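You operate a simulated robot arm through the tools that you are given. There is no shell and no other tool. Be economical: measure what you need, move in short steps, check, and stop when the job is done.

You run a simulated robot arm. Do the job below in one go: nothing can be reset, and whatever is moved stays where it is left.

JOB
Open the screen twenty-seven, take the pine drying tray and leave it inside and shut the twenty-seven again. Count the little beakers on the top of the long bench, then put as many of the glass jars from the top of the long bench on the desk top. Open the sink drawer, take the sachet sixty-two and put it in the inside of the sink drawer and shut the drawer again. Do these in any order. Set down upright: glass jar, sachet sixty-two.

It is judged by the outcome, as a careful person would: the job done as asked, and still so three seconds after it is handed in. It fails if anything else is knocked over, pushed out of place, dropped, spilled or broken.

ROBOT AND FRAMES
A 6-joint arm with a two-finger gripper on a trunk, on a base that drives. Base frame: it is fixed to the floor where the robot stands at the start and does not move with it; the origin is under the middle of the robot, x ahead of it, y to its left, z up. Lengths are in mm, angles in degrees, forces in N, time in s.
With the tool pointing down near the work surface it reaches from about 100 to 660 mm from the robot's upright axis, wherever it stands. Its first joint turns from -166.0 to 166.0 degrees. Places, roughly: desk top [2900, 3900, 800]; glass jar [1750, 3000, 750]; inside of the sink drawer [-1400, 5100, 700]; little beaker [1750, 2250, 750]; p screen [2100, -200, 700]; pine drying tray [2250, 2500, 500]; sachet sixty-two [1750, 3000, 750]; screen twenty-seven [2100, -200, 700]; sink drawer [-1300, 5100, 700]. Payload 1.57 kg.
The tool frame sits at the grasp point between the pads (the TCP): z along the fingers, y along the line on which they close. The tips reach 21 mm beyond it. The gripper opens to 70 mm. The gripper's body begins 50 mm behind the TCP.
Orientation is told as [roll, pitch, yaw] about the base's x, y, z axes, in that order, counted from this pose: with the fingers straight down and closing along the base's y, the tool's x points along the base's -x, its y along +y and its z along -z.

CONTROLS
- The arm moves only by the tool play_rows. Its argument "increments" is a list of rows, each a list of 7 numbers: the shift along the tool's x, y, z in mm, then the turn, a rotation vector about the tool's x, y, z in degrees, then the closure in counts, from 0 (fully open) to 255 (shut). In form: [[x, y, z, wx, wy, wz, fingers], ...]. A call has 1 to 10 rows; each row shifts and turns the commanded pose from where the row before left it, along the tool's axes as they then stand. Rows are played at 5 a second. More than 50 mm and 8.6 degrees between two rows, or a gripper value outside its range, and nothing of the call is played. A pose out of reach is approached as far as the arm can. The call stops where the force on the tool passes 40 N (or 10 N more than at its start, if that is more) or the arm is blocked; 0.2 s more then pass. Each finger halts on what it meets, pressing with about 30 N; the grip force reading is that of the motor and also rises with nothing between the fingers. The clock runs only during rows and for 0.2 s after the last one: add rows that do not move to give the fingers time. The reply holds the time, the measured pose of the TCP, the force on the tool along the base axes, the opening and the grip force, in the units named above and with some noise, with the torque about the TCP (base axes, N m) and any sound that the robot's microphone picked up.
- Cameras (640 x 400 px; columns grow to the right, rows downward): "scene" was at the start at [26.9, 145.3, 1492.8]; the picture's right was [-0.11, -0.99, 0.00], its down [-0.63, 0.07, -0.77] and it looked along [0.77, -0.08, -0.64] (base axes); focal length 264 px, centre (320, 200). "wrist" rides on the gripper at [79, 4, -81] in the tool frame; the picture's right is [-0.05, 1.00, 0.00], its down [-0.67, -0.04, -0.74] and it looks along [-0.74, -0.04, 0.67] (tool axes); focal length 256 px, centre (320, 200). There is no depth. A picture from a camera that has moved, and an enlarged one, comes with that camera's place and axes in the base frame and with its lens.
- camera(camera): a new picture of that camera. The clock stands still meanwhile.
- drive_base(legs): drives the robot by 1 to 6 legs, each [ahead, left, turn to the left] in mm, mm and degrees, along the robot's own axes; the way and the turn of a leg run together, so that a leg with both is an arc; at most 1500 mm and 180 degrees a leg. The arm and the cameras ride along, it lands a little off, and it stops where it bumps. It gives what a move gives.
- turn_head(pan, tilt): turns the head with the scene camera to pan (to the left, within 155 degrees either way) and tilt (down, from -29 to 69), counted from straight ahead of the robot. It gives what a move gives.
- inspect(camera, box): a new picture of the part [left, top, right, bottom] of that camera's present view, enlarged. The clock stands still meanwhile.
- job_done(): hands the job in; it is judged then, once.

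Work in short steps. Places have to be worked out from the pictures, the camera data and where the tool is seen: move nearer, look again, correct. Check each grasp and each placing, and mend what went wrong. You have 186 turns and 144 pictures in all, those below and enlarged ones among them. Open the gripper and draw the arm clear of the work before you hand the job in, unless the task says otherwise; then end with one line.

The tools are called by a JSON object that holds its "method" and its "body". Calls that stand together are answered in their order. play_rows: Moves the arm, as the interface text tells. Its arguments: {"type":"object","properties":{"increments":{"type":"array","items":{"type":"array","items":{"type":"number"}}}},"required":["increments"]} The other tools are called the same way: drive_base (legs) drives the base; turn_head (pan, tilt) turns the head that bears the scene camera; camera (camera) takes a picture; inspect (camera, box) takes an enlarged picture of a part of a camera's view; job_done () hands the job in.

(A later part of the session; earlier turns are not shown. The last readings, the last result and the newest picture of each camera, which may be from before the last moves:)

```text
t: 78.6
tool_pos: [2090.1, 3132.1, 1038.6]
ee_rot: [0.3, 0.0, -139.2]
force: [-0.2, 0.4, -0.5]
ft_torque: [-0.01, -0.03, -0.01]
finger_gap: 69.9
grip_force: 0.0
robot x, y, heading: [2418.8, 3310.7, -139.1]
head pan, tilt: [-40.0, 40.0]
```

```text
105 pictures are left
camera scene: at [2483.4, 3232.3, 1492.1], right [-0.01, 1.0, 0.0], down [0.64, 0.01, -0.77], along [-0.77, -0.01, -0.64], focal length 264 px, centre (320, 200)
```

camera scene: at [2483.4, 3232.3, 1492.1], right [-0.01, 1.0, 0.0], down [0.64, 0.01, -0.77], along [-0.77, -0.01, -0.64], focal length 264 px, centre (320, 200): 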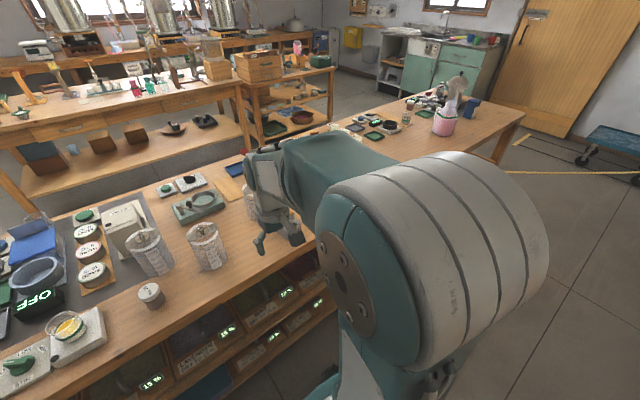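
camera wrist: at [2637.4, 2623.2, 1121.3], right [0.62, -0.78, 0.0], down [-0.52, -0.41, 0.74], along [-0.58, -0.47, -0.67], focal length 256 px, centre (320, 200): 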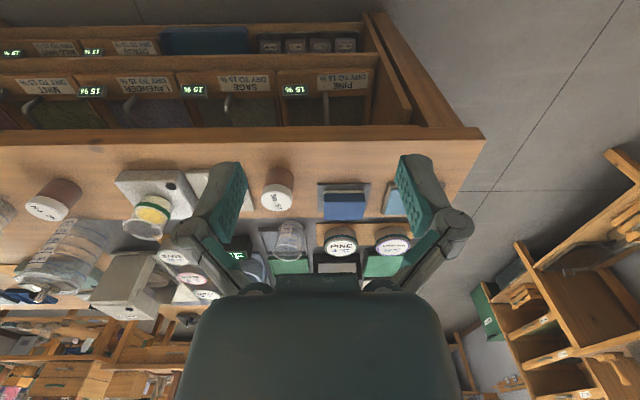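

{"method": "drive_base", "body": {"legs": [[0, -850, 0]]}}

{"method": "turn_head", "body": {"pan": 35, "tilt": 40}}

{"method": "camera", "body": {"camera": "scene"}}

{"method": "turn_head", "body": {"pan": 0, "tilt": 40}}

{"method": "camera", "body": {"camera": "scene"}}

{"method": "turn_head", "body": {"pan": -60, "tilt": 30}}

{"method": "camera", "body": {"camera": "scene"}}

```text
t: 83.2
tool_pos: [1533.6, 3777.7, 1039.8]
ee_rot: [0.2, 0.0, -139.2]
force: [0.3, 0.2, -0.2]
ft_torque: [0.04, -0.01, -0.04]
finger_gap: 70.3
grip_force: 0.1
robot x, y, heading: [1866.1, 3960.5, -139.5]
head pan, tilt: [-40.0, 40.0]
```

```text
t: 84.6
tool_pos: [1532.9, 3778.3, 1040.0]
ee_rot: [0.3, 0.0, -139.1]
force: [0.0, 0.0, -0.3]
ft_torque: [0.0, 0.0, -0.03]
finger_gap: 70.0
grip_force: 0.0
robot x, y, heading: [1864.3, 3960.0, -139.1]
head pan, tilt: [35.0, 40.0]
```

```text
104 pictures are left
camera scene: at [1990.0, 3797.9, 1492.1], right [-0.97, 0.25, 0.0], down [0.16, 0.62, -0.77], along [-0.19, -0.74, -0.64], focal length 264 px, centre (320, 200)
```

scene: 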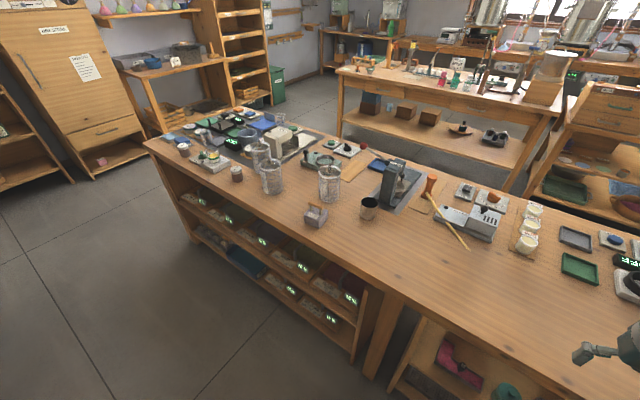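

```text
t: 85.7
tool_pos: [1532.6, 3777.7, 1039.2]
ee_rot: [0.2, 0.0, -139.1]
force: [0.5, 0.1, -0.3]
ft_torque: [-0.01, -0.01, 0.02]
finger_gap: 69.9
grip_force: 0.0
robot x, y, heading: [1863.2, 3962.7, -139.2]
head pan, tilt: [0.0, 40.0]
```

```text
103 pictures are left
camera scene: at [1946.4, 3824.9, 1492.1], right [-0.65, 0.76, 0.0], down [0.49, 0.42, -0.77], along [-0.58, -0.5, -0.64], focal length 264 px, centre (320, 200)
```

scene: 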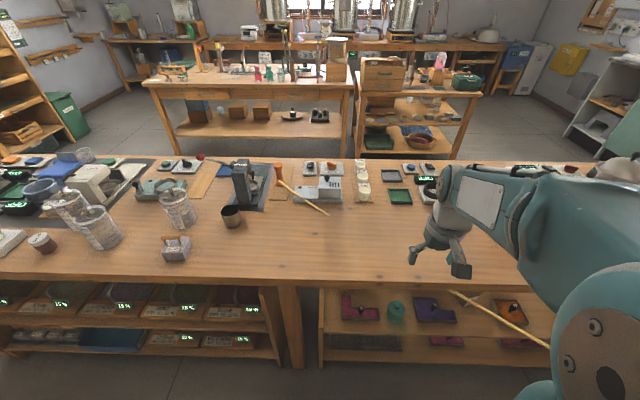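

```text
t: 87.0
tool_pos: [1531.8, 3777.2, 1040.1]
ee_rot: [0.2, -0.1, -139.1]
force: [-0.5, -0.9, 0.4]
ft_torque: [0.0, 0.02, 0.0]
finger_gap: 70.0
grip_force: 0.1
robot x, y, heading: [1862.6, 3958.4, -139.3]
head pan, tilt: [-60.0, 30.0]
```

```text
102 pictures are left
camera scene: at [1925.3, 3910.1, 1507.5], right [0.33, 0.94, 0.0], down [0.47, -0.16, -0.87], along [-0.82, 0.28, -0.5], focal length 264 px, centre (320, 200)
```

scene: 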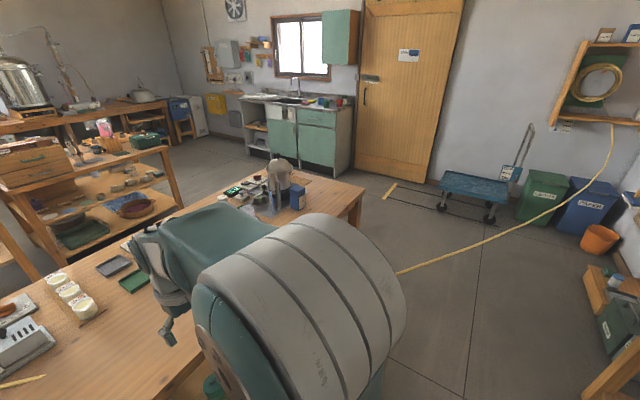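

A yellow hose crosses the aisle beyond me, so I must not go that way. I'll look at the items closely.

{"method": "turn_head", "body": {"pan": 15, "tilt": 40}}

{"method": "inspect", "body": {"camera": "scene", "box": [100, 140, 330, 284]}}

{"method": "inspect", "body": {"camera": "scene", "box": [320, 140, 550, 284]}}

{"method": "turn_head", "body": {"pan": -50, "tilt": 30}}

{"method": "inspect", "body": {"camera": "scene", "box": [200, 130, 360, 230]}}

```text
t: 88.4
tool_pos: [1531.3, 3777.6, 1040.8]
ee_rot: [0.2, -0.1, -139.0]
force: [-0.3, 0.8, 0.7]
ft_torque: [-0.01, -0.02, -0.03]
finger_gap: 69.9
grip_force: 0.0
robot x, y, heading: [1866.4, 3956.9, -139.3]
head pan, tilt: [15.0, 40.0]
```

```text
2.78 times, centred on (215, 212) of scene
camera zoom: at [1963.0, 3810.1, 1492.1], right [-0.83, 0.56, 0.0], down [0.36, 0.53, -0.77], along [-0.43, -0.63, -0.64], focal length 732 px, centre (612, 167)
```

zoom: 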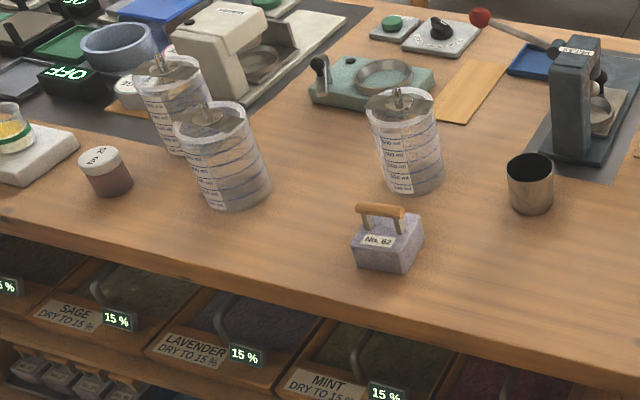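

```text
2.78 times, centred on (435, 212) of scene
camera zoom: at [1963.0, 3810.1, 1492.1], right [-0.83, 0.56, 0.0], down [0.36, 0.53, -0.77], along [-0.43, -0.63, -0.64], focal length 732 px, centre (1, 167)
```

zoom: 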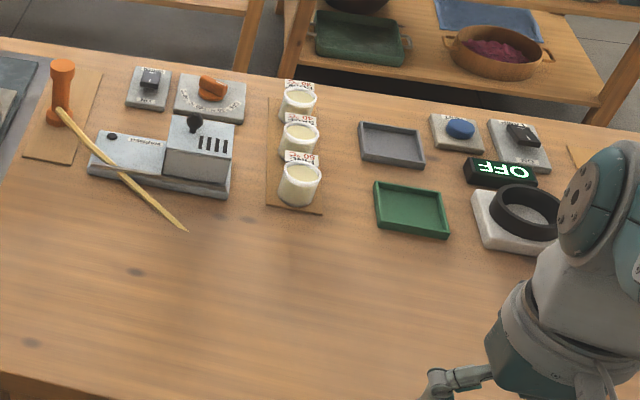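

```text
t: 89.8
tool_pos: [1531.9, 3777.9, 1040.1]
ee_rot: [0.2, 0.0, -139.1]
force: [-0.1, -0.4, 0.1]
ft_torque: [-0.01, 0.0, -0.01]
finger_gap: 70.1
grip_force: 0.0
robot x, y, heading: [1864.7, 3959.5, -138.9]
head pan, tilt: [-50.0, 30.0]
```

```text
4.00 times, centred on (280, 180) of scene
camera zoom: at [1921.5, 3894.9, 1507.5], right [0.16, 0.99, 0.0], down [0.49, -0.08, -0.87], along [-0.85, 0.14, -0.5], focal length 1054 px, centre (480, 280)
```

zoom: 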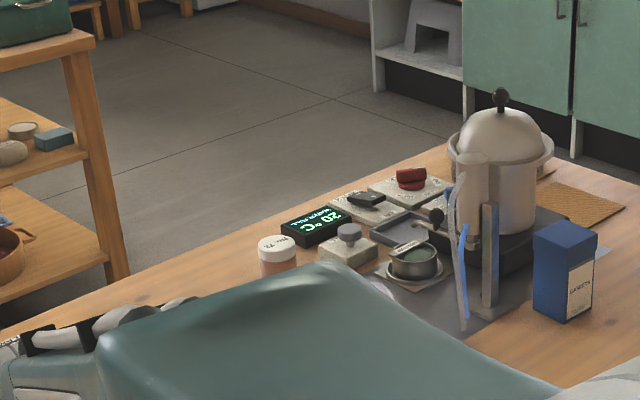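

"No. 62" (box with wooden handle) is the sachet. I'll go back towards the jars and beakers and look closely at both.

{"method": "drive_base", "body": {"legs": [[0, 600, 0]]}}

{"method": "turn_head", "body": {"pan": 15, "tilt": 45}}

{"method": "camera", "body": {"camera": "scene"}}

{"method": "inspect", "body": {"camera": "scene", "box": [260, 130, 420, 230]}}

{"method": "inspect", "body": {"camera": "scene", "box": [100, 130, 260, 230]}}

```text
t: 93.2
tool_pos: [1922.2, 3329.9, 1039.4]
ee_rot: [0.4, 0.0, -138.7]
force: [-0.3, 0.2, -0.6]
ft_torque: [-0.02, -0.05, 0.01]
finger_gap: 69.8
grip_force: 0.0
robot x, y, heading: [2255.4, 3509.1, -138.9]
head pan, tilt: [-50.0, 30.0]
```

```text
t: 94.5
tool_pos: [1924.6, 3326.2, 1038.8]
ee_rot: [0.3, -0.1, -138.7]
force: [0.1, 0.5, -0.7]
ft_torque: [-0.03, 0.02, 0.0]
finger_gap: 70.1
grip_force: 0.1
robot x, y, heading: [2255.3, 3511.9, -138.8]
head pan, tilt: [15.0, 45.0]
```

```text
98 pictures are left
camera scene: at [2356.6, 3365.2, 1484.8], right [-0.83, 0.56, 0.0], down [0.39, 0.59, -0.71], along [-0.39, -0.59, -0.71], focal length 264 px, centre (320, 200)
```

scene: 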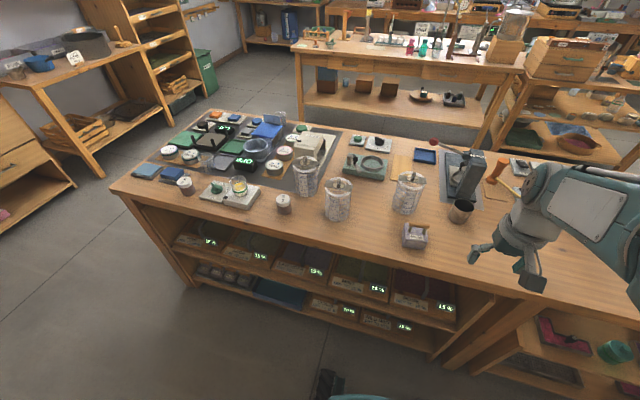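

```text
4.00 times, centred on (340, 180) of scene
camera zoom: at [2356.6, 3365.2, 1484.8], right [-0.83, 0.56, 0.0], down [0.39, 0.59, -0.71], along [-0.39, -0.59, -0.71], focal length 1054 px, centre (240, 280)
```

zoom: 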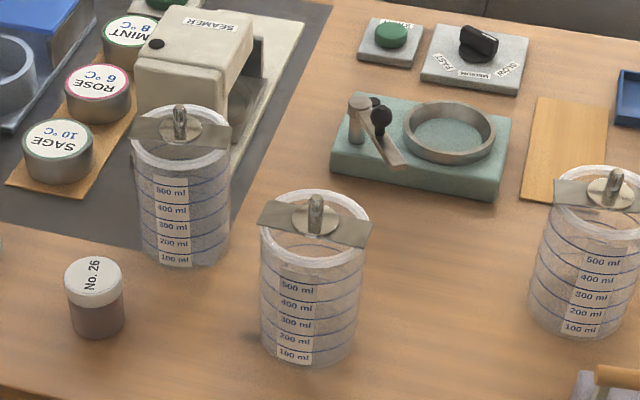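

```text
4.00 times, centred on (180, 180) of scene
camera zoom: at [2356.6, 3365.2, 1484.8], right [-0.83, 0.56, 0.0], down [0.39, 0.59, -0.71], along [-0.39, -0.59, -0.71], focal length 1054 px, centre (880, 280)
```

zoom: 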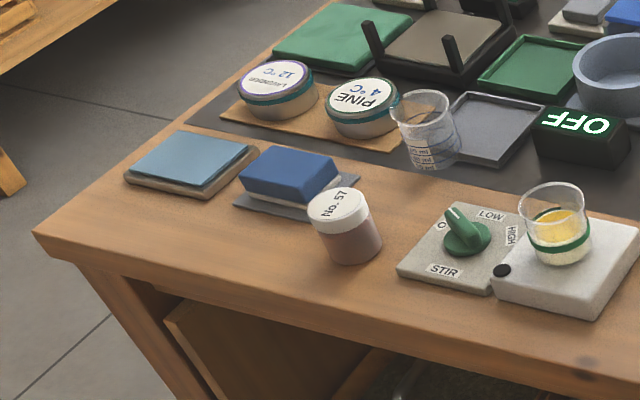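

Glass jars are the 500 ml ones with a peg on a strap. I need a closer look at the beakers to count.

{"method": "inspect", "body": {"camera": "scene", "box": [195, 135, 259, 200]}}

{"method": "inspect", "body": {"camera": "scene", "box": [190, 95, 330, 165]}}

```text
6.15 times, centred on (227, 168) of scene
camera zoom: at [2356.6, 3365.2, 1484.8], right [-0.83, 0.56, 0.0], down [0.39, 0.59, -0.71], along [-0.39, -0.59, -0.71], focal length 1622 px, centre (892, 400)
```

zoom: 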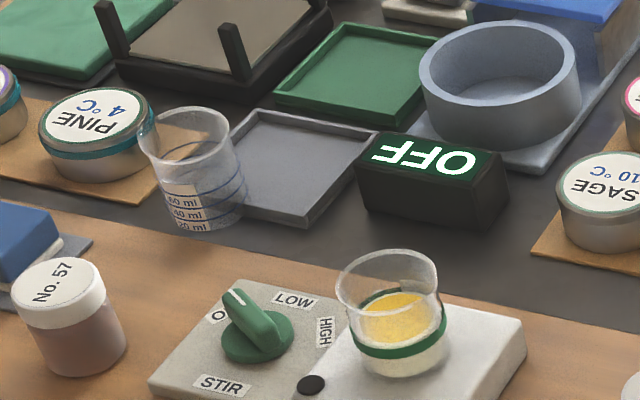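

```text
4.57 times, centred on (260, 130) of scene
camera zoom: at [2356.6, 3365.2, 1484.8], right [-0.83, 0.56, 0.0], down [0.39, 0.59, -0.71], along [-0.39, -0.59, -0.71], focal length 1204 px, centre (594, 520)
```

zoom: 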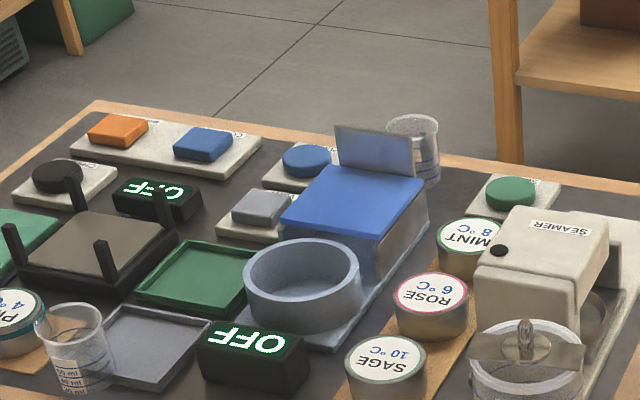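

Two identical graduated little beakers so far (the one on the stirrer is a different vessel); I'll double-check from the front later. Now look at the desk behind me.

{"method": "turn_head", "body": {"pan": 150, "tilt": 40}}

{"method": "camera", "body": {"camera": "scene"}}

```text
t: 96.7
tool_pos: [1924.6, 3326.3, 1039.3]
ee_rot: [0.2, 0.0, -138.7]
force: [0.8, -0.1, -0.5]
ft_torque: [-0.01, 0.02, 0.04]
finger_gap: 69.8
grip_force: 0.0
robot x, y, heading: [2253.1, 3511.0, -139.0]
head pan, tilt: [150.0, 40.0]
```

```text
93 pictures are left
camera scene: at [2485.3, 3449.4, 1492.2], right [0.19, -0.98, 0.0], down [-0.63, -0.12, -0.77], along [0.75, 0.15, -0.64], focal length 264 px, centre (320, 200)
```

scene: 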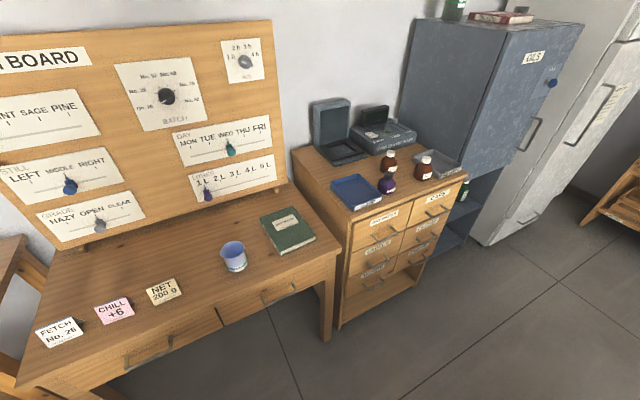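

Desk has free space behind the cup and signs, around (3097,3909) and (2988,4052). I'll position for the nearest jar (≈(1934,2844)).

{"method": "drive_base", "body": {"legs": [[0, 290, 0], [130, 0, 0]]}}

{"method": "camera", "body": {"camera": "wrist"}}

{"method": "turn_head", "body": {"pan": 20, "tilt": 50}}

{"method": "camera", "body": {"camera": "scene"}}

```text
t: 99.6
tool_pos: [2019.4, 3022.2, 1040.6]
ee_rot: [0.2, 0.0, -138.4]
force: [0.1, 0.5, 0.0]
ft_torque: [0.02, 0.05, -0.02]
finger_gap: 70.0
grip_force: 0.1
robot x, y, heading: [2349.9, 3205.0, -138.3]
head pan, tilt: [150.0, 40.0]
```

```text
92 pictures are left
camera wrist: at [2081.1, 3072.2, 1120.9], right [0.62, -0.78, 0.0], down [-0.52, -0.41, 0.75], along [-0.58, -0.47, -0.67], focal length 256 px, centre (320, 200)
```

wrist: 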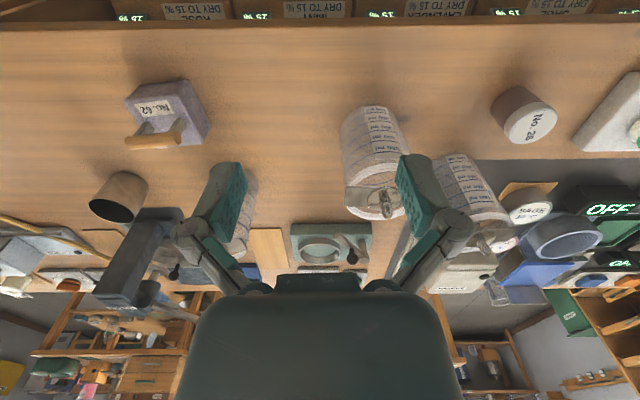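

```text
t: 101.7
tool_pos: [2019.8, 3022.0, 1040.2]
ee_rot: [0.2, 0.0, -138.4]
force: [-0.7, 0.4, -0.9]
ft_torque: [-0.02, 0.0, -0.03]
finger_gap: 70.0
grip_force: 0.0
robot x, y, heading: [2344.0, 3208.2, -138.6]
head pan, tilt: [20.0, 50.0]
```

```text
91 pictures are left
camera scene: at [2459.8, 3062.9, 1477.9], right [-0.88, 0.48, 0.0], down [0.37, 0.67, -0.64], along [-0.31, -0.56, -0.77], focal length 264 px, centre (320, 200)
```

scene: 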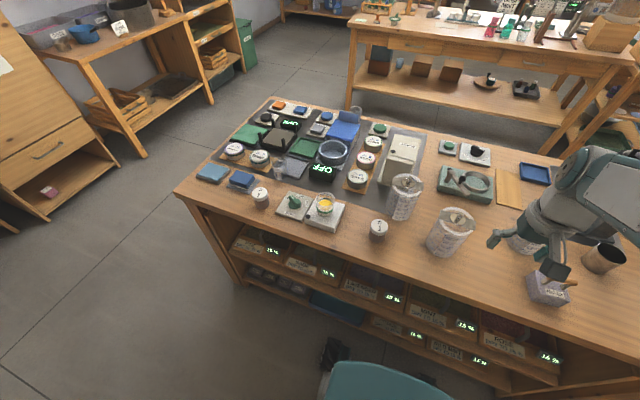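

Jar peg estimated at (1943,2853,905). Move above it.

{"method": "play_rows", "body": {"increments": [[-40, 20, 0, 0, 0, 0, 0], [-40, 20, 0, 0, 0, 0, 0], [-40, 20, 0, 0, 0, 0, 0], [-45, 16, 0, 0, 0, 0, 0], [0, 0, 40, 0, 0, 0, 0], [0, 0, 30, 0, 0, 0, 0], [0, 0, 0, 0, 0, 0, 0]]}}

{"method": "camera", "body": {"camera": "wrist"}}

{"method": "inspect", "body": {"camera": "scene", "box": [380, 130, 540, 270]}}

```text
t: 103.3
tool_pos: [1945.9, 2854.8, 969.8]
ee_rot: [0.1, -0.1, -138.4]
force: [-0.2, -0.8, -0.9]
ft_torque: [0.01, -0.03, -0.01]
finger_gap: 70.1
grip_force: 0.1
robot x, y, heading: [2346.5, 3206.9, -138.3]
head pan, tilt: [20.0, 50.0]
```

```text
90 pictures are left
camera wrist: at [2007.2, 2905.5, 1051.1], right [0.62, -0.78, 0.0], down [-0.52, -0.41, 0.74], along [-0.58, -0.47, -0.67], focal length 256 px, centre (320, 200)
```

wrist: 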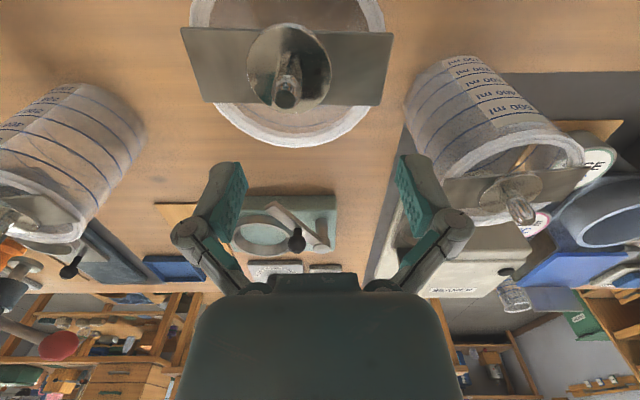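

```text
2.86 times, centred on (460, 200) of scene
camera zoom: at [2459.3, 3062.0, 1477.9], right [-0.88, 0.48, 0.0], down [0.37, 0.67, -0.64], along [-0.31, -0.56, -0.77], focal length 753 px, centre (-80, 200)
```

zoom: 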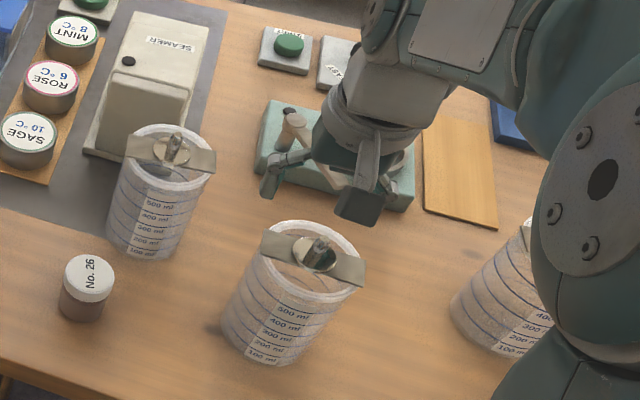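

Peg tip is ~22 mm nearer to me and ~12 mm right of the TCP, at z≈931. Correct and lower part-way.

{"method": "play_rows", "body": {"increments": [[22, -12, 0, 0, 0, 0, 0], [0, 0, 25, 0, 0, 0, 0], [0, 0, 0, 0, 0, 0, 0]]}}

{"method": "camera", "body": {"camera": "wrist"}}

```text
t: 104.1
tool_pos: [1954.7, 2877.1, 944.9]
ee_rot: [0.2, 0.0, -138.4]
force: [-0.6, 0.0, -0.3]
ft_torque: [0.02, -0.01, 0.01]
finger_gap: 70.1
grip_force: 0.1
robot x, y, heading: [2347.9, 3210.0, -138.3]
head pan, tilt: [20.0, 50.0]
```

```text
88 pictures are left
camera wrist: at [2016.4, 2927.8, 1025.8], right [0.62, -0.78, 0.0], down [-0.52, -0.41, 0.75], along [-0.58, -0.47, -0.67], focal length 256 px, centre (320, 200)
```

wrist: 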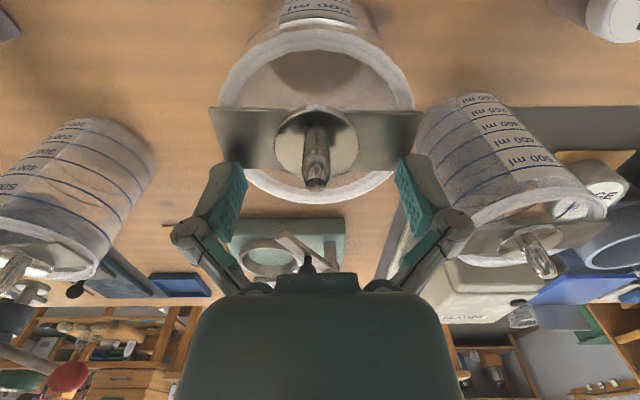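

Aligned on the peg. Lower 9 mm so tips stay above the strap, and close.

{"method": "play_rows", "body": {"increments": [[0, 0, 9, 0, 0, 0, 0], [0, 0, 0, 0, 0, 0, 255], [0, 0, 0, 0, 0, 0, 255], [0, 0, 0, 0, 0, 0, 255], [0, 0, 0, 0, 0, 0, 255]]}}

{"method": "camera", "body": {"camera": "wrist"}}

```text
t: 104.7
tool_pos: [1952.3, 2879.1, 946.0]
ee_rot: [0.1, -1.2, -138.3]
force: [1.4, 7.0, 49.0]
ft_torque: [0.81, 0.13, 0.09]
finger_gap: 55.3
grip_force: 29.5
robot x, y, heading: [2350.3, 3210.7, -138.6]
head pan, tilt: [20.0, 50.0]
stopped in row 3: the force on the tool passed its limit at 42 N (the readings are from after the stop); the commanded pose is now the measured one
```

```text
87 pictures are left
camera wrist: at [2014.1, 2929.0, 1025.2], right [0.62, -0.78, 0.0], down [-0.51, -0.4, 0.76], along [-0.59, -0.47, -0.65], focal length 256 px, centre (320, 200)
```

wrist: 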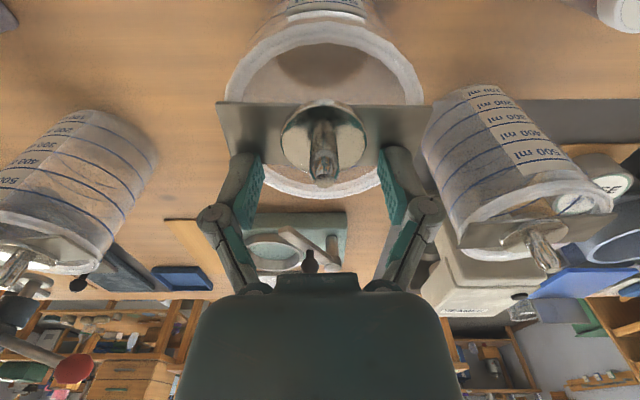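

Tips touched the strap (it is higher than judged). Raise 6 mm, level, then close.

{"method": "play_rows", "body": {"increments": [[0, 0, -6, 0, 1.2, 0, 30], [0, 0, 0, 0, 0, 0, 30], [0, 0, 0, 0, 0, 0, 255], [0, 0, 0, 0, 0, 0, 255], [0, 0, 0, 0, 0, 0, 255], [0, 0, 0, 0, 0, 0, 255]]}}

{"method": "camera", "body": {"camera": "wrist"}}

```text
t: 106.1
tool_pos: [1952.0, 2878.2, 951.0]
ee_rot: [0.1, 0.0, -138.3]
force: [-6.9, -4.7, 52.1]
ft_torque: [0.05, 0.28, 0.04]
finger_gap: 34.1
grip_force: 30.0
robot x, y, heading: [2347.9, 3208.2, -138.4]
head pan, tilt: [20.0, 50.0]
```

```text
86 pictures are left
camera wrist: at [2013.0, 2926.7, 1031.4], right [0.62, -0.78, 0.0], down [-0.52, -0.41, 0.75], along [-0.58, -0.47, -0.67], focal length 256 px, centre (320, 200)
```

wrist: 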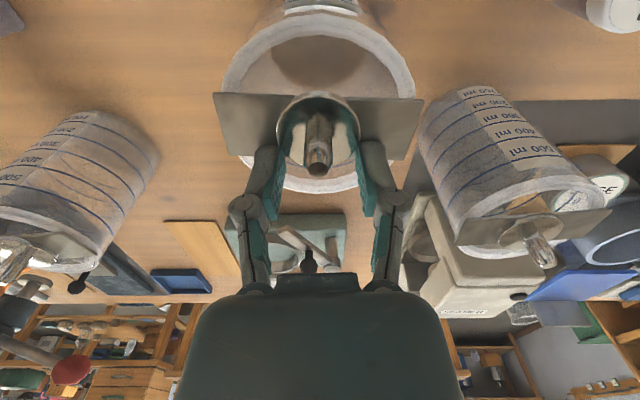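

The tips caught on the disc's edge under the peg. Open, rise 10 mm and close on the peg itself.

{"method": "play_rows", "body": {"increments": [[0, 0, 0, 0, 0, 0, 80], [0, 0, -10, 0, 0, 0, 80], [0, 0, 0, 0, 0, 0, 80]]}}

{"method": "play_rows", "body": {"increments": [[0, 0, 0, 0, 0, 0, 255], [0, 0, 0, 0, 0, 0, 255], [0, 0, 0, 0, 0, 0, 255], [0, 0, 0, 0, 0, 0, 255]]}}

{"method": "camera", "body": {"camera": "wrist"}}

```text
t: 106.9
tool_pos: [1953.7, 2876.1, 954.8]
ee_rot: [0.2, 0.8, -138.4]
force: [-0.1, 0.3, 0.6]
ft_torque: [-0.01, 0.0, 0.0]
finger_gap: 48.1
grip_force: 0.0
robot x, y, heading: [2350.2, 3209.5, -138.4]
head pan, tilt: [20.0, 50.0]
```

```text
t: 107.9
tool_pos: [1953.9, 2876.0, 954.9]
ee_rot: [0.1, 0.7, -138.3]
force: [0.0, 0.1, 6.8]
ft_torque: [0.0, -0.03, 0.01]
finger_gap: 6.1
grip_force: 28.8
robot x, y, heading: [2349.9, 3204.0, -138.7]
head pan, tilt: [20.0, 50.0]
```

```text
85 pictures are left
camera wrist: at [2013.3, 2926.0, 1037.1], right [0.62, -0.78, 0.0], down [-0.53, -0.42, 0.74], along [-0.58, -0.46, -0.68], focal length 256 px, centre (320, 200)
```

wrist: 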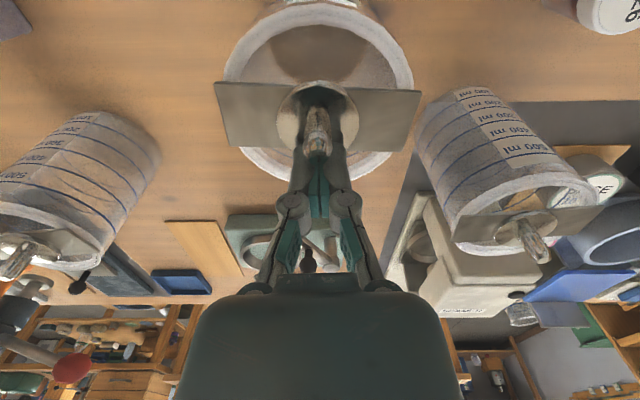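

{"method": "inspect", "body": {"camera": "wrist", "box": [260, 70, 380, 210]}}

{"method": "inspect", "body": {"camera": "scene", "box": [390, 140, 510, 260]}}

```text
2.86 times, centred on (320, 140) of wrist
camera zoom: at [2013.3, 2926.0, 1037.1], right [0.62, -0.78, 0.0], down [-0.53, -0.42, 0.74], along [-0.58, -0.46, -0.68], focal length 731 px, centre (320, 371)
```

zoom: 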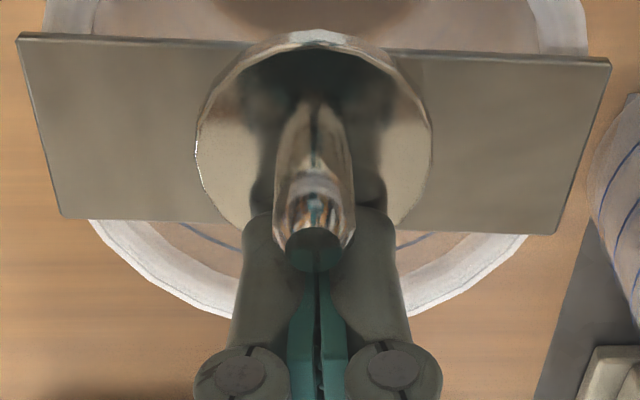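

```text
3.33 times, centred on (450, 200) of scene
camera zoom: at [2459.7, 3062.3, 1477.9], right [-0.88, 0.48, 0.0], down [0.37, 0.67, -0.64], along [-0.31, -0.56, -0.77], focal length 878 px, centre (-113, 200)
```

zoom: 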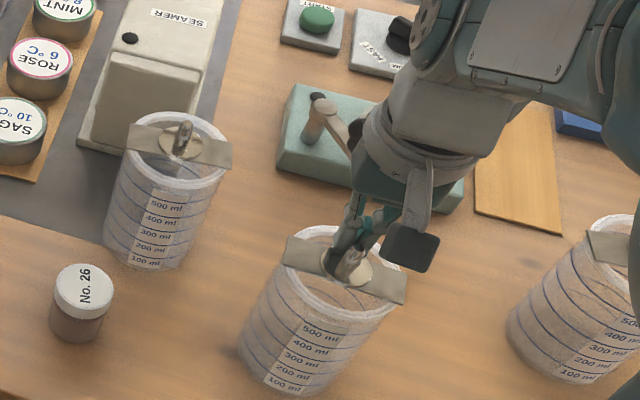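

The fingers closed just forward of the peg. Open, shift 10 mm towards me, close again.

{"method": "play_rows", "body": {"increments": [[0, 0, -2, 0, 0, 0, 100], [0, 0, 0, 0, -0.7, 0, 100], [10, 0, 0, 0, 0, 0, 100], [0, 0, 0, 0, 0, 0, 255], [0, 0, 0, 0, 0, 0, 255], [0, 0, 0, 0, 0, 0, 255], [0, 0, 0, 0, 0, 0, 255]]}}

{"method": "inspect", "body": {"camera": "wrist", "box": [240, 70, 400, 210]}}

```text
t: 109.5
tool_pos: [1961.0, 2884.5, 956.3]
ee_rot: [0.0, -0.2, -138.3]
force: [0.3, 1.7, 12.1]
ft_torque: [0.14, -0.07, 0.05]
finger_gap: 11.5
grip_force: 29.7
robot x, y, heading: [2350.1, 3205.8, -138.2]
head pan, tilt: [20.0, 50.0]
```

```text
2.86 times, centred on (320, 140) of wrist
camera zoom: at [2021.5, 2934.3, 1038.3], right [0.62, -0.78, 0.0], down [-0.52, -0.41, 0.75], along [-0.58, -0.47, -0.67], focal length 731 px, centre (320, 371)
```

zoom: 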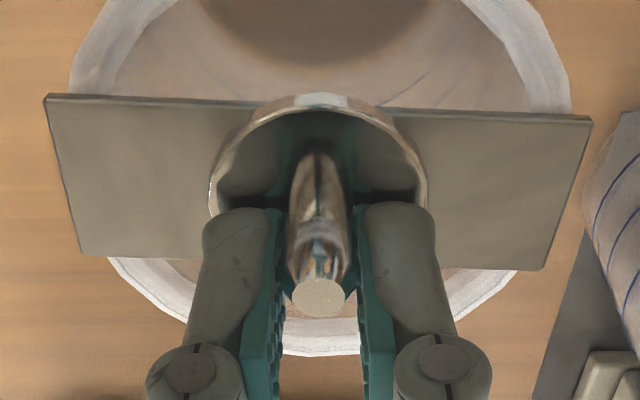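

Peg gripped (11.5 mm). Test lift.

{"method": "play_rows", "body": {"increments": [[0, 0, -15, 0, 0, 0, 255], [0, 0, -30, 0, 0, 0, 255], [0, 0, -30, 0, 0, 0, 255], [0, 0, 0, 0, 0, 0, 255]]}}

{"method": "camera", "body": {"camera": "scene"}}

```text
t: 110.5
tool_pos: [1959.1, 2881.0, 1031.4]
ee_rot: [0.0, 0.0, -138.4]
force: [0.5, 0.6, -1.7]
ft_torque: [-0.01, -0.01, -0.01]
finger_gap: 11.0
grip_force: 29.8
robot x, y, heading: [2350.8, 3210.1, -138.4]
head pan, tilt: [20.0, 50.0]
```

```text
81 pictures are left
camera scene: at [2459.4, 3062.0, 1477.9], right [-0.88, 0.48, 0.0], down [0.37, 0.67, -0.64], along [-0.31, -0.56, -0.77], focal length 264 px, centre (320, 200)
```

scene: 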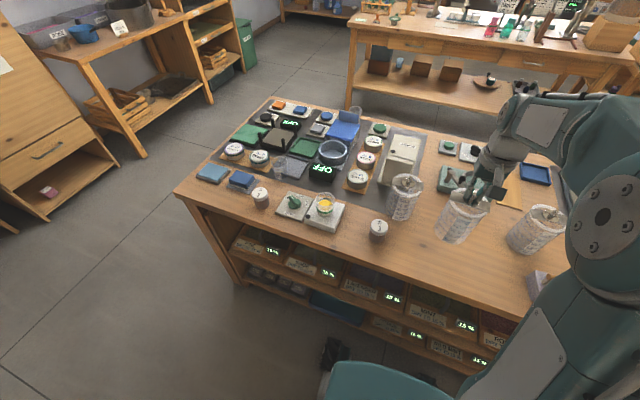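

Jar lifted cleanly. Raise and retract it, then back off, turn to the desk and approach short of it.

{"method": "play_rows", "body": {"increments": [[0, 0, -40, 0, 0, 0, 255], [35, 0, -20, 0, 0, 0, 255], [40, 0, 0, 0, 0, 0, 255], [35, 0, 0, 0, 0, 0, 255], [0, 0, 0, 0, 0, 0, 255]]}}

{"method": "drive_base", "body": {"legs": [[-200, 0, 0], [0, 0, 90], [0, 0, 88.9]]}}

{"method": "turn_head", "body": {"pan": -5, "tilt": 45}}

{"method": "camera", "body": {"camera": "scene"}}

```text
t: 111.7
tool_pos: [2045.9, 2955.0, 1093.0]
ee_rot: [0.1, 0.1, -138.4]
force: [-0.3, 0.8, -3.0]
ft_torque: [-0.01, -0.02, 0.0]
finger_gap: 11.5
grip_force: 30.1
robot x, y, heading: [2351.9, 3206.7, -138.5]
head pan, tilt: [20.0, 50.0]
```

```text
t: 120.8
tool_pos: [2813.9, 3583.8, 1091.8]
ee_rot: [0.1, 0.0, 39.5]
force: [-0.2, 0.9, -1.9]
ft_torque: [0.0, 0.0, 0.01]
finger_gap: 11.1
grip_force: 30.5
robot x, y, heading: [2498.4, 3342.5, 39.4]
head pan, tilt: [20.0, 50.0]
```

```text
t: 121.7
tool_pos: [2814.3, 3585.2, 1092.0]
ee_rot: [0.1, -0.1, 39.6]
force: [0.0, -0.4, -2.7]
ft_torque: [0.02, 0.03, -0.02]
finger_gap: 11.2
grip_force: 29.6
robot x, y, heading: [2500.3, 3341.2, 39.6]
head pan, tilt: [-5.0, 45.0]
```

```text
80 pictures are left
camera scene: at [2425.1, 3469.7, 1484.8], right [0.57, -0.82, 0.0], down [-0.58, -0.4, -0.71], along [0.58, 0.4, -0.71], focal length 264 px, centre (320, 200)
```

scene: 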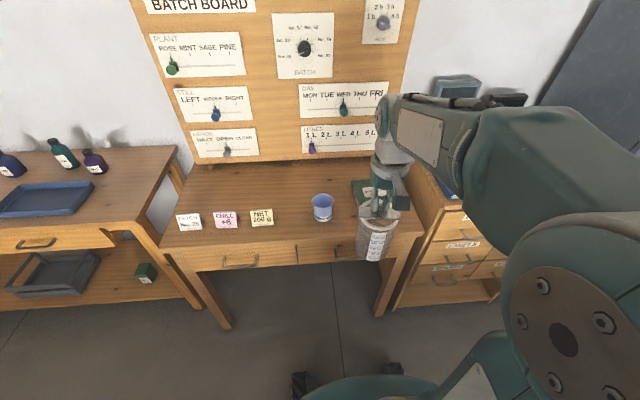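

The desk is ahead with its edge ≈575 mm from me. Drive in, extend the jar over the free middle area behind the cup.

{"method": "drive_base", "body": {"legs": [[235, 50, 0]]}}

{"method": "play_rows", "body": {"increments": [[-48, 0, 0, 0, 0, 0, 255], [-48, 0, 0, 0, 0, 0, 255], [-48, 0, 0, 0, 0, 0, 255], [-48, 0, 0, 0, 0, 0, 255], [0, 0, 0, 0, 0, 0, 255]]}}

{"method": "turn_head", "body": {"pan": -12, "tilt": 50}}

{"method": "camera", "body": {"camera": "scene"}}

```text
t: 123.5
tool_pos: [2966.8, 3771.9, 1091.7]
ee_rot: [0.2, 0.0, 39.6]
force: [0.3, -0.3, -2.5]
ft_torque: [-0.03, 0.0, 0.01]
finger_gap: 11.3
grip_force: 29.6
robot x, y, heading: [2654.4, 3531.6, 39.8]
head pan, tilt: [-5.0, 45.0]
```

```text
t: 124.7
tool_pos: [3115.1, 3895.7, 1089.6]
ee_rot: [0.1, 0.2, 39.6]
force: [0.1, 0.1, -2.7]
ft_torque: [-0.02, -0.01, -0.01]
finger_gap: 11.2
grip_force: 29.8
robot x, y, heading: [2652.7, 3531.4, 39.4]
head pan, tilt: [-5.0, 45.0]
```

```text
t: 125.4
tool_pos: [3115.6, 3896.2, 1090.5]
ee_rot: [0.1, 0.0, 39.6]
force: [-0.1, -0.4, -2.6]
ft_torque: [-0.02, -0.02, 0.02]
finger_gap: 11.2
grip_force: 30.0
robot x, y, heading: [2652.9, 3530.9, 39.5]
head pan, tilt: [-12.0, 50.0]
```

```text
79 pictures are left
camera scene: at [2578.8, 3649.0, 1477.9], right [0.46, -0.89, 0.0], down [-0.68, -0.35, -0.64], along [0.57, 0.3, -0.77], focal length 264 px, centre (320, 200)
```

scene: 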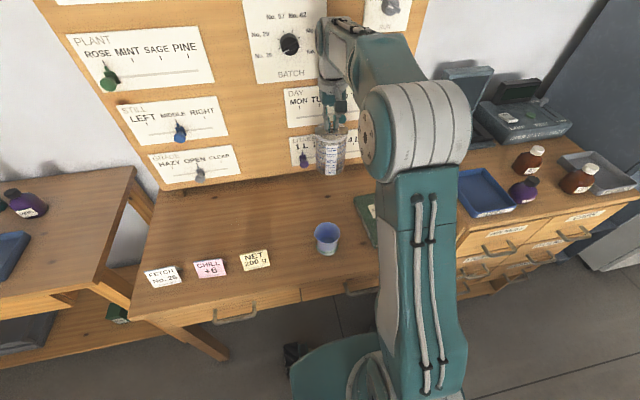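

The jar hangs over clear desk. Lower in small steps, watching the force.

{"method": "play_rows", "body": {"increments": [[0, 0, 20, 0, 0, 0, 255], [0, 0, 20, 0, 0, 0, 255], [0, 0, 10, 0, 0, 0, 255], [0, 0, 5, 0, 0, 0, 255], [0, 0, 5, 0, 0, 0, 255], [0, 0, 5, 0, 0, 0, 255], [0, 0, 5, 0, 0, 0, 255]]}}

{"method": "camera", "body": {"camera": "scene"}}

```text
t: 127.0
tool_pos: [3114.6, 3895.0, 1021.5]
ee_rot: [0.1, 0.0, 39.6]
force: [-0.1, -0.4, -2.6]
ft_torque: [-0.01, -0.05, 0.01]
finger_gap: 11.2
grip_force: 30.4
robot x, y, heading: [2652.3, 3528.5, 39.7]
head pan, tilt: [-12.0, 50.0]
```

```text
78 pictures are left
camera scene: at [2578.8, 3648.9, 1477.9], right [0.46, -0.89, 0.0], down [-0.68, -0.35, -0.64], along [0.57, 0.3, -0.77], focal length 264 px, centre (320, 200)
```

scene: 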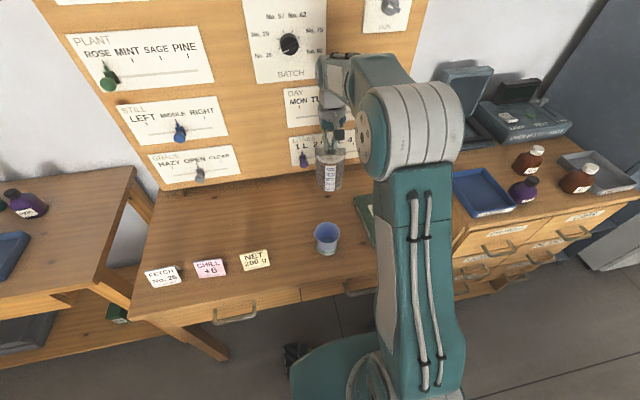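

{"method": "play_rows", "body": {"increments": [[0, 0, 5, 0, 0, 0, 255], [0, 0, 5, 0, 0, 0, 255], [0, 0, 5, 0, 0, 0, 255], [0, 0, 4, 0, 0, 0, 255], [0, 0, 4, 0, 0, 0, 255], [0, 0, 4, 0, 0, 0, 255], [0, 0, 4, 0, 0, 0, 255], [0, 0, 4, 0, 0, 0, 255]]}}

```text
t: 128.8
tool_pos: [3112.9, 3895.4, 986.8]
ee_rot: [0.0, -0.1, 39.6]
force: [-0.3, 0.1, -2.6]
ft_torque: [-0.01, 0.01, 0.02]
finger_gap: 11.1
grip_force: 30.0
robot x, y, heading: [2652.6, 3533.7, 39.5]
head pan, tilt: [-12.0, 50.0]
```

{"method": "play_rows", "body": {"increments": [[0, 0, 4, 0, 0, 0, 255], [0, 0, 4, 0, 0, 0, 255], [0, 0, 4, 0, 0, 0, 255], [0, 0, 4, 0, 0, 0, 255], [0, 0, 3, 0, 0, 0, 255], [0, 0, 3, 0, 0, 0, 255], [0, 0, 3, 0, 0, 0, 255], [0, 0, 3, 0, 0, 0, 255], [0, 0, 3, 0, 0, 0, 255]]}}

{"method": "inspect", "body": {"camera": "scene", "box": [250, 120, 410, 260]}}

```text
t: 130.8
tool_pos: [3113.1, 3895.6, 955.4]
ee_rot: [0.1, -0.1, 39.6]
force: [0.3, 0.0, -3.4]
ft_torque: [0.01, -0.01, 0.02]
finger_gap: 11.3
grip_force: 30.1
robot x, y, heading: [2652.6, 3530.9, 39.4]
head pan, tilt: [-12.0, 50.0]
```

```text
2.86 times, centred on (330, 190) of scene
camera zoom: at [2578.9, 3649.0, 1477.9], right [0.46, -0.89, 0.0], down [-0.68, -0.35, -0.64], along [0.57, 0.3, -0.77], focal length 753 px, centre (291, 229)
```

zoom: 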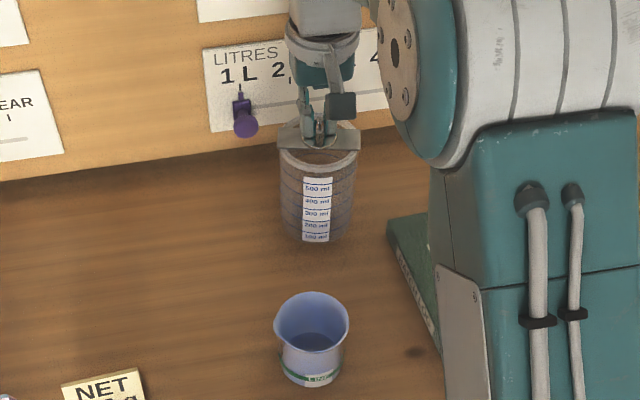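

{"method": "play_rows", "body": {"increments": [[0, 0, 3, 0, 0, 0, 255], [0, 0, 3, 0, 0, 0, 255], [0, 0, 3, 0, 0, 0, 255], [0, 0, 3, 0, 0, 0, 255], [0, 0, 3, 0, 0, 0, 255], [0, 0, 3, 0, 0, 0, 255], [0, 0, 3, 0, 0, 0, 255], [0, 0, 3, 0, 0, 0, 255], [0, 0, 3, 0, 0, 0, 255]]}}

```text
t: 132.8
tool_pos: [3114.8, 3896.1, 935.7]
ee_rot: [0.2, -0.4, 39.6]
force: [-4.8, -3.8, 12.6]
ft_torque: [-0.26, 0.29, 0.0]
finger_gap: 11.2
grip_force: 29.9
robot x, y, heading: [2653.0, 3529.4, 39.8]
head pan, tilt: [-12.0, 50.0]
stopped in row 9: the force on the tool passed its limit at 44 N (the readings are from after the stop); the commanded pose is now the measured one
```

Contact. Release gently and lift straight up.

{"method": "play_rows", "body": {"increments": [[0, 0, -1, 0, 0, 0, 255], [0, 0, 0, 0, 0, 0, 150], [0, 0, 0, 0, 0, 0, 100], [0, 0, 0, 0, 0, 0, 60], [0, 0, -30, 0, 0, 0, 60], [0, 0, -40, 0, 0, 0, 30], [0, 0, -45, 0, 0, 0, 0], [0, 0, 0, 0, 0, 0, 0]]}}

{"method": "camera", "body": {"camera": "scene"}}

```text
t: 134.6
tool_pos: [3113.4, 3894.9, 1051.1]
ee_rot: [0.1, -0.5, 39.7]
force: [-1.4, 0.6, -0.1]
ft_torque: [-0.03, -0.01, 0.02]
finger_gap: 70.2
grip_force: 0.0
robot x, y, heading: [2652.0, 3528.9, 39.5]
head pan, tilt: [-12.0, 50.0]
```

```text
76 pictures are left
camera scene: at [2578.5, 3648.7, 1477.9], right [0.46, -0.89, 0.0], down [-0.68, -0.35, -0.64], along [0.57, 0.3, -0.77], focal length 264 px, centre (320, 200)
```

scene: 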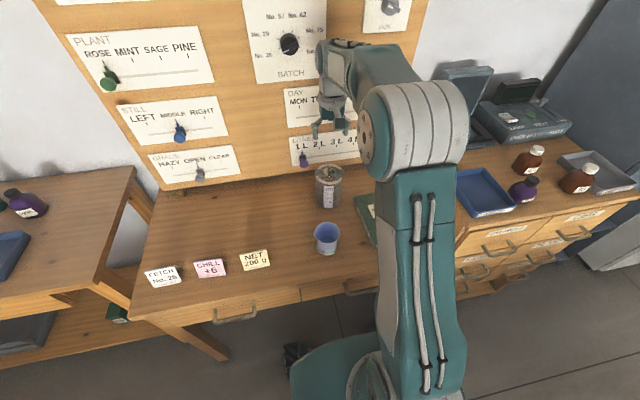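

First jar stands upright on the desk. Retract and go back for a second jar (≈(1741,3000)).

{"method": "play_rows", "body": {"increments": [[45, 0, 0, 0, 0.5, 0, 0], [45, 0, 0, 0, 0, 0, 0], [45, 0, 0, 0, 0, 0, 0], [45, 0, 0, 0, 0, 0, 0], [0, 0, 0, 0, 0, 0, 0]]}}

{"method": "drive_base", "body": {"legs": [[-235, 0, 0], [0, 0, -89], [0, 0, -89], [0, -201, 0], [250, 0, 0]]}}

{"method": "camera", "body": {"camera": "wrist"}}

```text
t: 135.8
tool_pos: [2972.7, 3780.0, 1052.6]
ee_rot: [0.1, 0.1, 39.6]
force: [0.0, -0.3, 0.1]
ft_torque: [-0.02, 0.0, -0.01]
finger_gap: 70.1
grip_force: 0.0
robot x, y, heading: [2653.5, 3528.4, 39.6]
head pan, tilt: [-12.0, 50.0]
```

```text
t: 147.8
tool_pos: [1828.4, 3127.6, 1052.8]
ee_rot: [0.1, 0.1, -140.7]
force: [-0.3, -0.3, 1.2]
ft_torque: [0.02, 0.04, 0.02]
finger_gap: 69.9
grip_force: 0.1
robot x, y, heading: [2149.7, 3381.4, -140.9]
head pan, tilt: [-12.0, 50.0]
```

```text
75 pictures are left
camera wrist: at [1890.5, 3176.1, 1133.5], right [0.59, -0.81, 0.0], down [-0.54, -0.39, 0.74], along [-0.6, -0.44, -0.67], focal length 256 px, centre (320, 200)
```

wrist: 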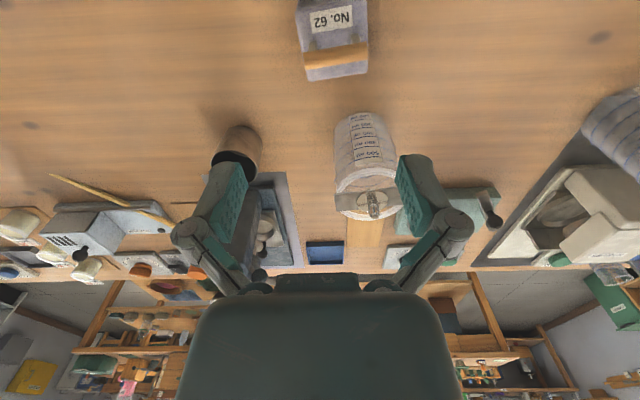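

Second jar's peg is ~146 mm forward and 55 mm left of the TCP. Move above and look.

{"method": "play_rows", "body": {"increments": [[-37, 14, 0, 0, 0, 0, 0], [-37, 14, 0, 0, 0, 0, 0], [-37, 14, 0, 0, 0, 0, 0], [-35, 13, 0, 0, 0, 0, 0], [0, 0, 40, 0, 0, 0, 0], [0, 0, 32, 0, 0, 0, 0], [0, 0, 0, 0, 0, 0, 0]]}}

{"method": "camera", "body": {"camera": "wrist"}}

```text
t: 149.4
tool_pos: [1748.5, 2994.9, 979.7]
ee_rot: [0.1, 0.1, -140.7]
force: [-0.4, -0.1, -0.8]
ft_torque: [-0.03, 0.0, -0.02]
finger_gap: 69.9
grip_force: 0.0
robot x, y, heading: [2150.9, 3377.6, -140.8]
head pan, tilt: [-12.0, 50.0]
```

```text
74 pictures are left
camera wrist: at [1811.2, 3042.1, 1061.1], right [0.59, -0.81, 0.0], down [-0.54, -0.39, 0.74], along [-0.6, -0.44, -0.67], focal length 256 px, centre (320, 200)
```

wrist: 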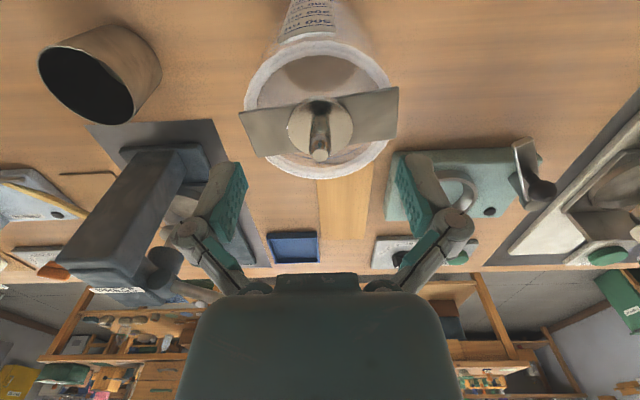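

{"method": "play_rows", "body": {"increments": [[-6, 0, 10, 0, 0, 0, 0], [0, 0, 8, 0, 0, 0, 60], [0, 0, 4.5, 0, 0, 0, 100], [0, 0, 0, 0, 0, 0, 100]]}}

{"method": "inspect", "body": {"camera": "wrist", "box": [240, 70, 400, 210]}}

```text
t: 150.4
tool_pos: [1743.2, 2989.6, 957.3]
ee_rot: [0.1, 0.1, -140.8]
force: [0.5, 0.3, 0.1]
ft_torque: [0.0, -0.02, 0.01]
finger_gap: 42.5
grip_force: 0.1
robot x, y, heading: [2151.5, 3377.4, -140.8]
head pan, tilt: [-12.0, 50.0]
```

```text
2.86 times, centred on (320, 140) of wrist
camera zoom: at [1806.6, 3038.3, 1038.3], right [0.59, -0.81, 0.0], down [-0.54, -0.39, 0.74], along [-0.6, -0.44, -0.67], focal length 731 px, centre (320, 371)
```

zoom: 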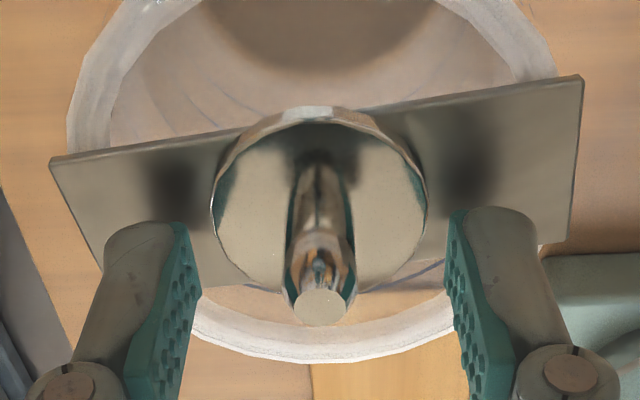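

Aligned like before. Close and test-lift.

{"method": "play_rows", "body": {"increments": [[0, 0, 0, 0, 0, 0, 255], [0, 0, 0, 0, 0, 0, 255], [0, 0, 0, 0, 0, 0, 255], [0, 0, -15, 0, 0, 0, 255], [0, 0, -35, 0, 0, 0, 255], [0, 0, 0, 0, 0, 0, 255]]}}

{"method": "camera", "body": {"camera": "wrist"}}

```text
t: 151.8
tool_pos: [1743.8, 2991.9, 1006.7]
ee_rot: [0.1, 0.1, -140.7]
force: [0.1, 0.4, -1.9]
ft_torque: [-0.03, 0.03, -0.04]
finger_gap: 11.3
grip_force: 29.9
robot x, y, heading: [2149.1, 3376.4, -140.7]
head pan, tilt: [-12.0, 50.0]
```

```text
72 pictures are left
camera wrist: at [1806.9, 3038.4, 1087.6], right [0.59, -0.81, 0.0], down [-0.54, -0.39, 0.74], along [-0.6, -0.44, -0.67], focal length 256 px, centre (320, 200)
```

wrist: 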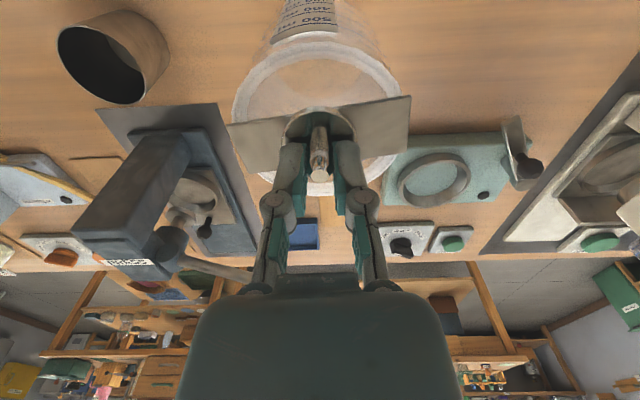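

Second jar held. Raise, retract, and drive to the desk spot left of the first jar.

{"method": "play_rows", "body": {"increments": [[0, 0, -45, 0, 0, 0, 255], [0, 0, -40, 0, 0, 0, 255], [45, 0, 0, 0, 0, 0, 255], [45, 0, 0, 0, 0, 0, 255], [45, 0, 0, 0, 0, 0, 255], [15, 0, 0, 0, 0, 0, 255], [0, 0, 0, 0, 0, 0, 255]]}}

{"method": "drive_base", "body": {"legs": [[-245, 0, 0], [0, 0, 90], [0, 0, 90.4]]}}

```text
t: 153.4
tool_pos: [1862.2, 3086.4, 1089.6]
ee_rot: [0.1, 0.1, -140.7]
force: [-0.2, 0.1, -2.4]
ft_torque: [0.02, 0.01, -0.02]
finger_gap: 11.4
grip_force: 29.5
robot x, y, heading: [2153.5, 3378.0, -141.2]
head pan, tilt: [-12.0, 50.0]
```

```text
t: 162.8
tool_pos: [2628.9, 3819.3, 1090.2]
ee_rot: [0.1, 0.2, 38.7]
force: [-0.5, 0.1, -2.4]
ft_torque: [0.02, 0.03, 0.0]
finger_gap: 11.2
grip_force: 30.5
robot x, y, heading: [2339.0, 3529.7, 39.0]
head pan, tilt: [-12.0, 50.0]
```

{"method": "drive_base", "body": {"legs": [[0, -79, 0.8], [235, 0, 0]]}}

{"method": "camera", "body": {"camera": "scene"}}

```text
t: 165.2
tool_pos: [2852.8, 3917.4, 1089.1]
ee_rot: [-0.2, 0.1, 39.4]
force: [-0.6, -0.1, -4.0]
ft_torque: [-0.01, -0.02, 0.01]
finger_gap: 10.9
grip_force: 30.1
robot x, y, heading: [2565.5, 3618.0, 39.1]
head pan, tilt: [-12.0, 50.0]
```

```text
71 pictures are left
camera scene: at [2491.6, 3742.6, 1477.3], right [0.46, -0.89, 0.0], down [-0.68, -0.35, -0.64], along [0.57, 0.29, -0.77], focal length 264 px, centre (320, 200)
```

scene: 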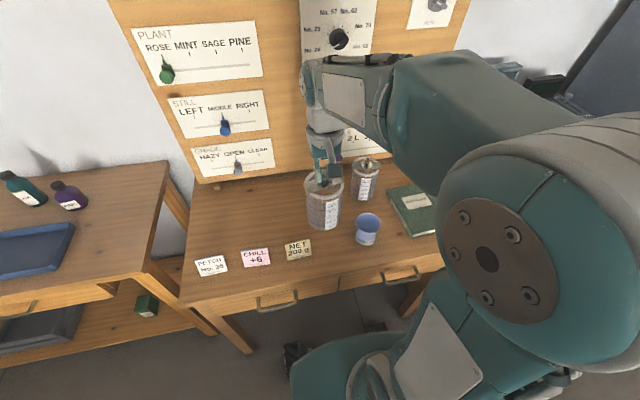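

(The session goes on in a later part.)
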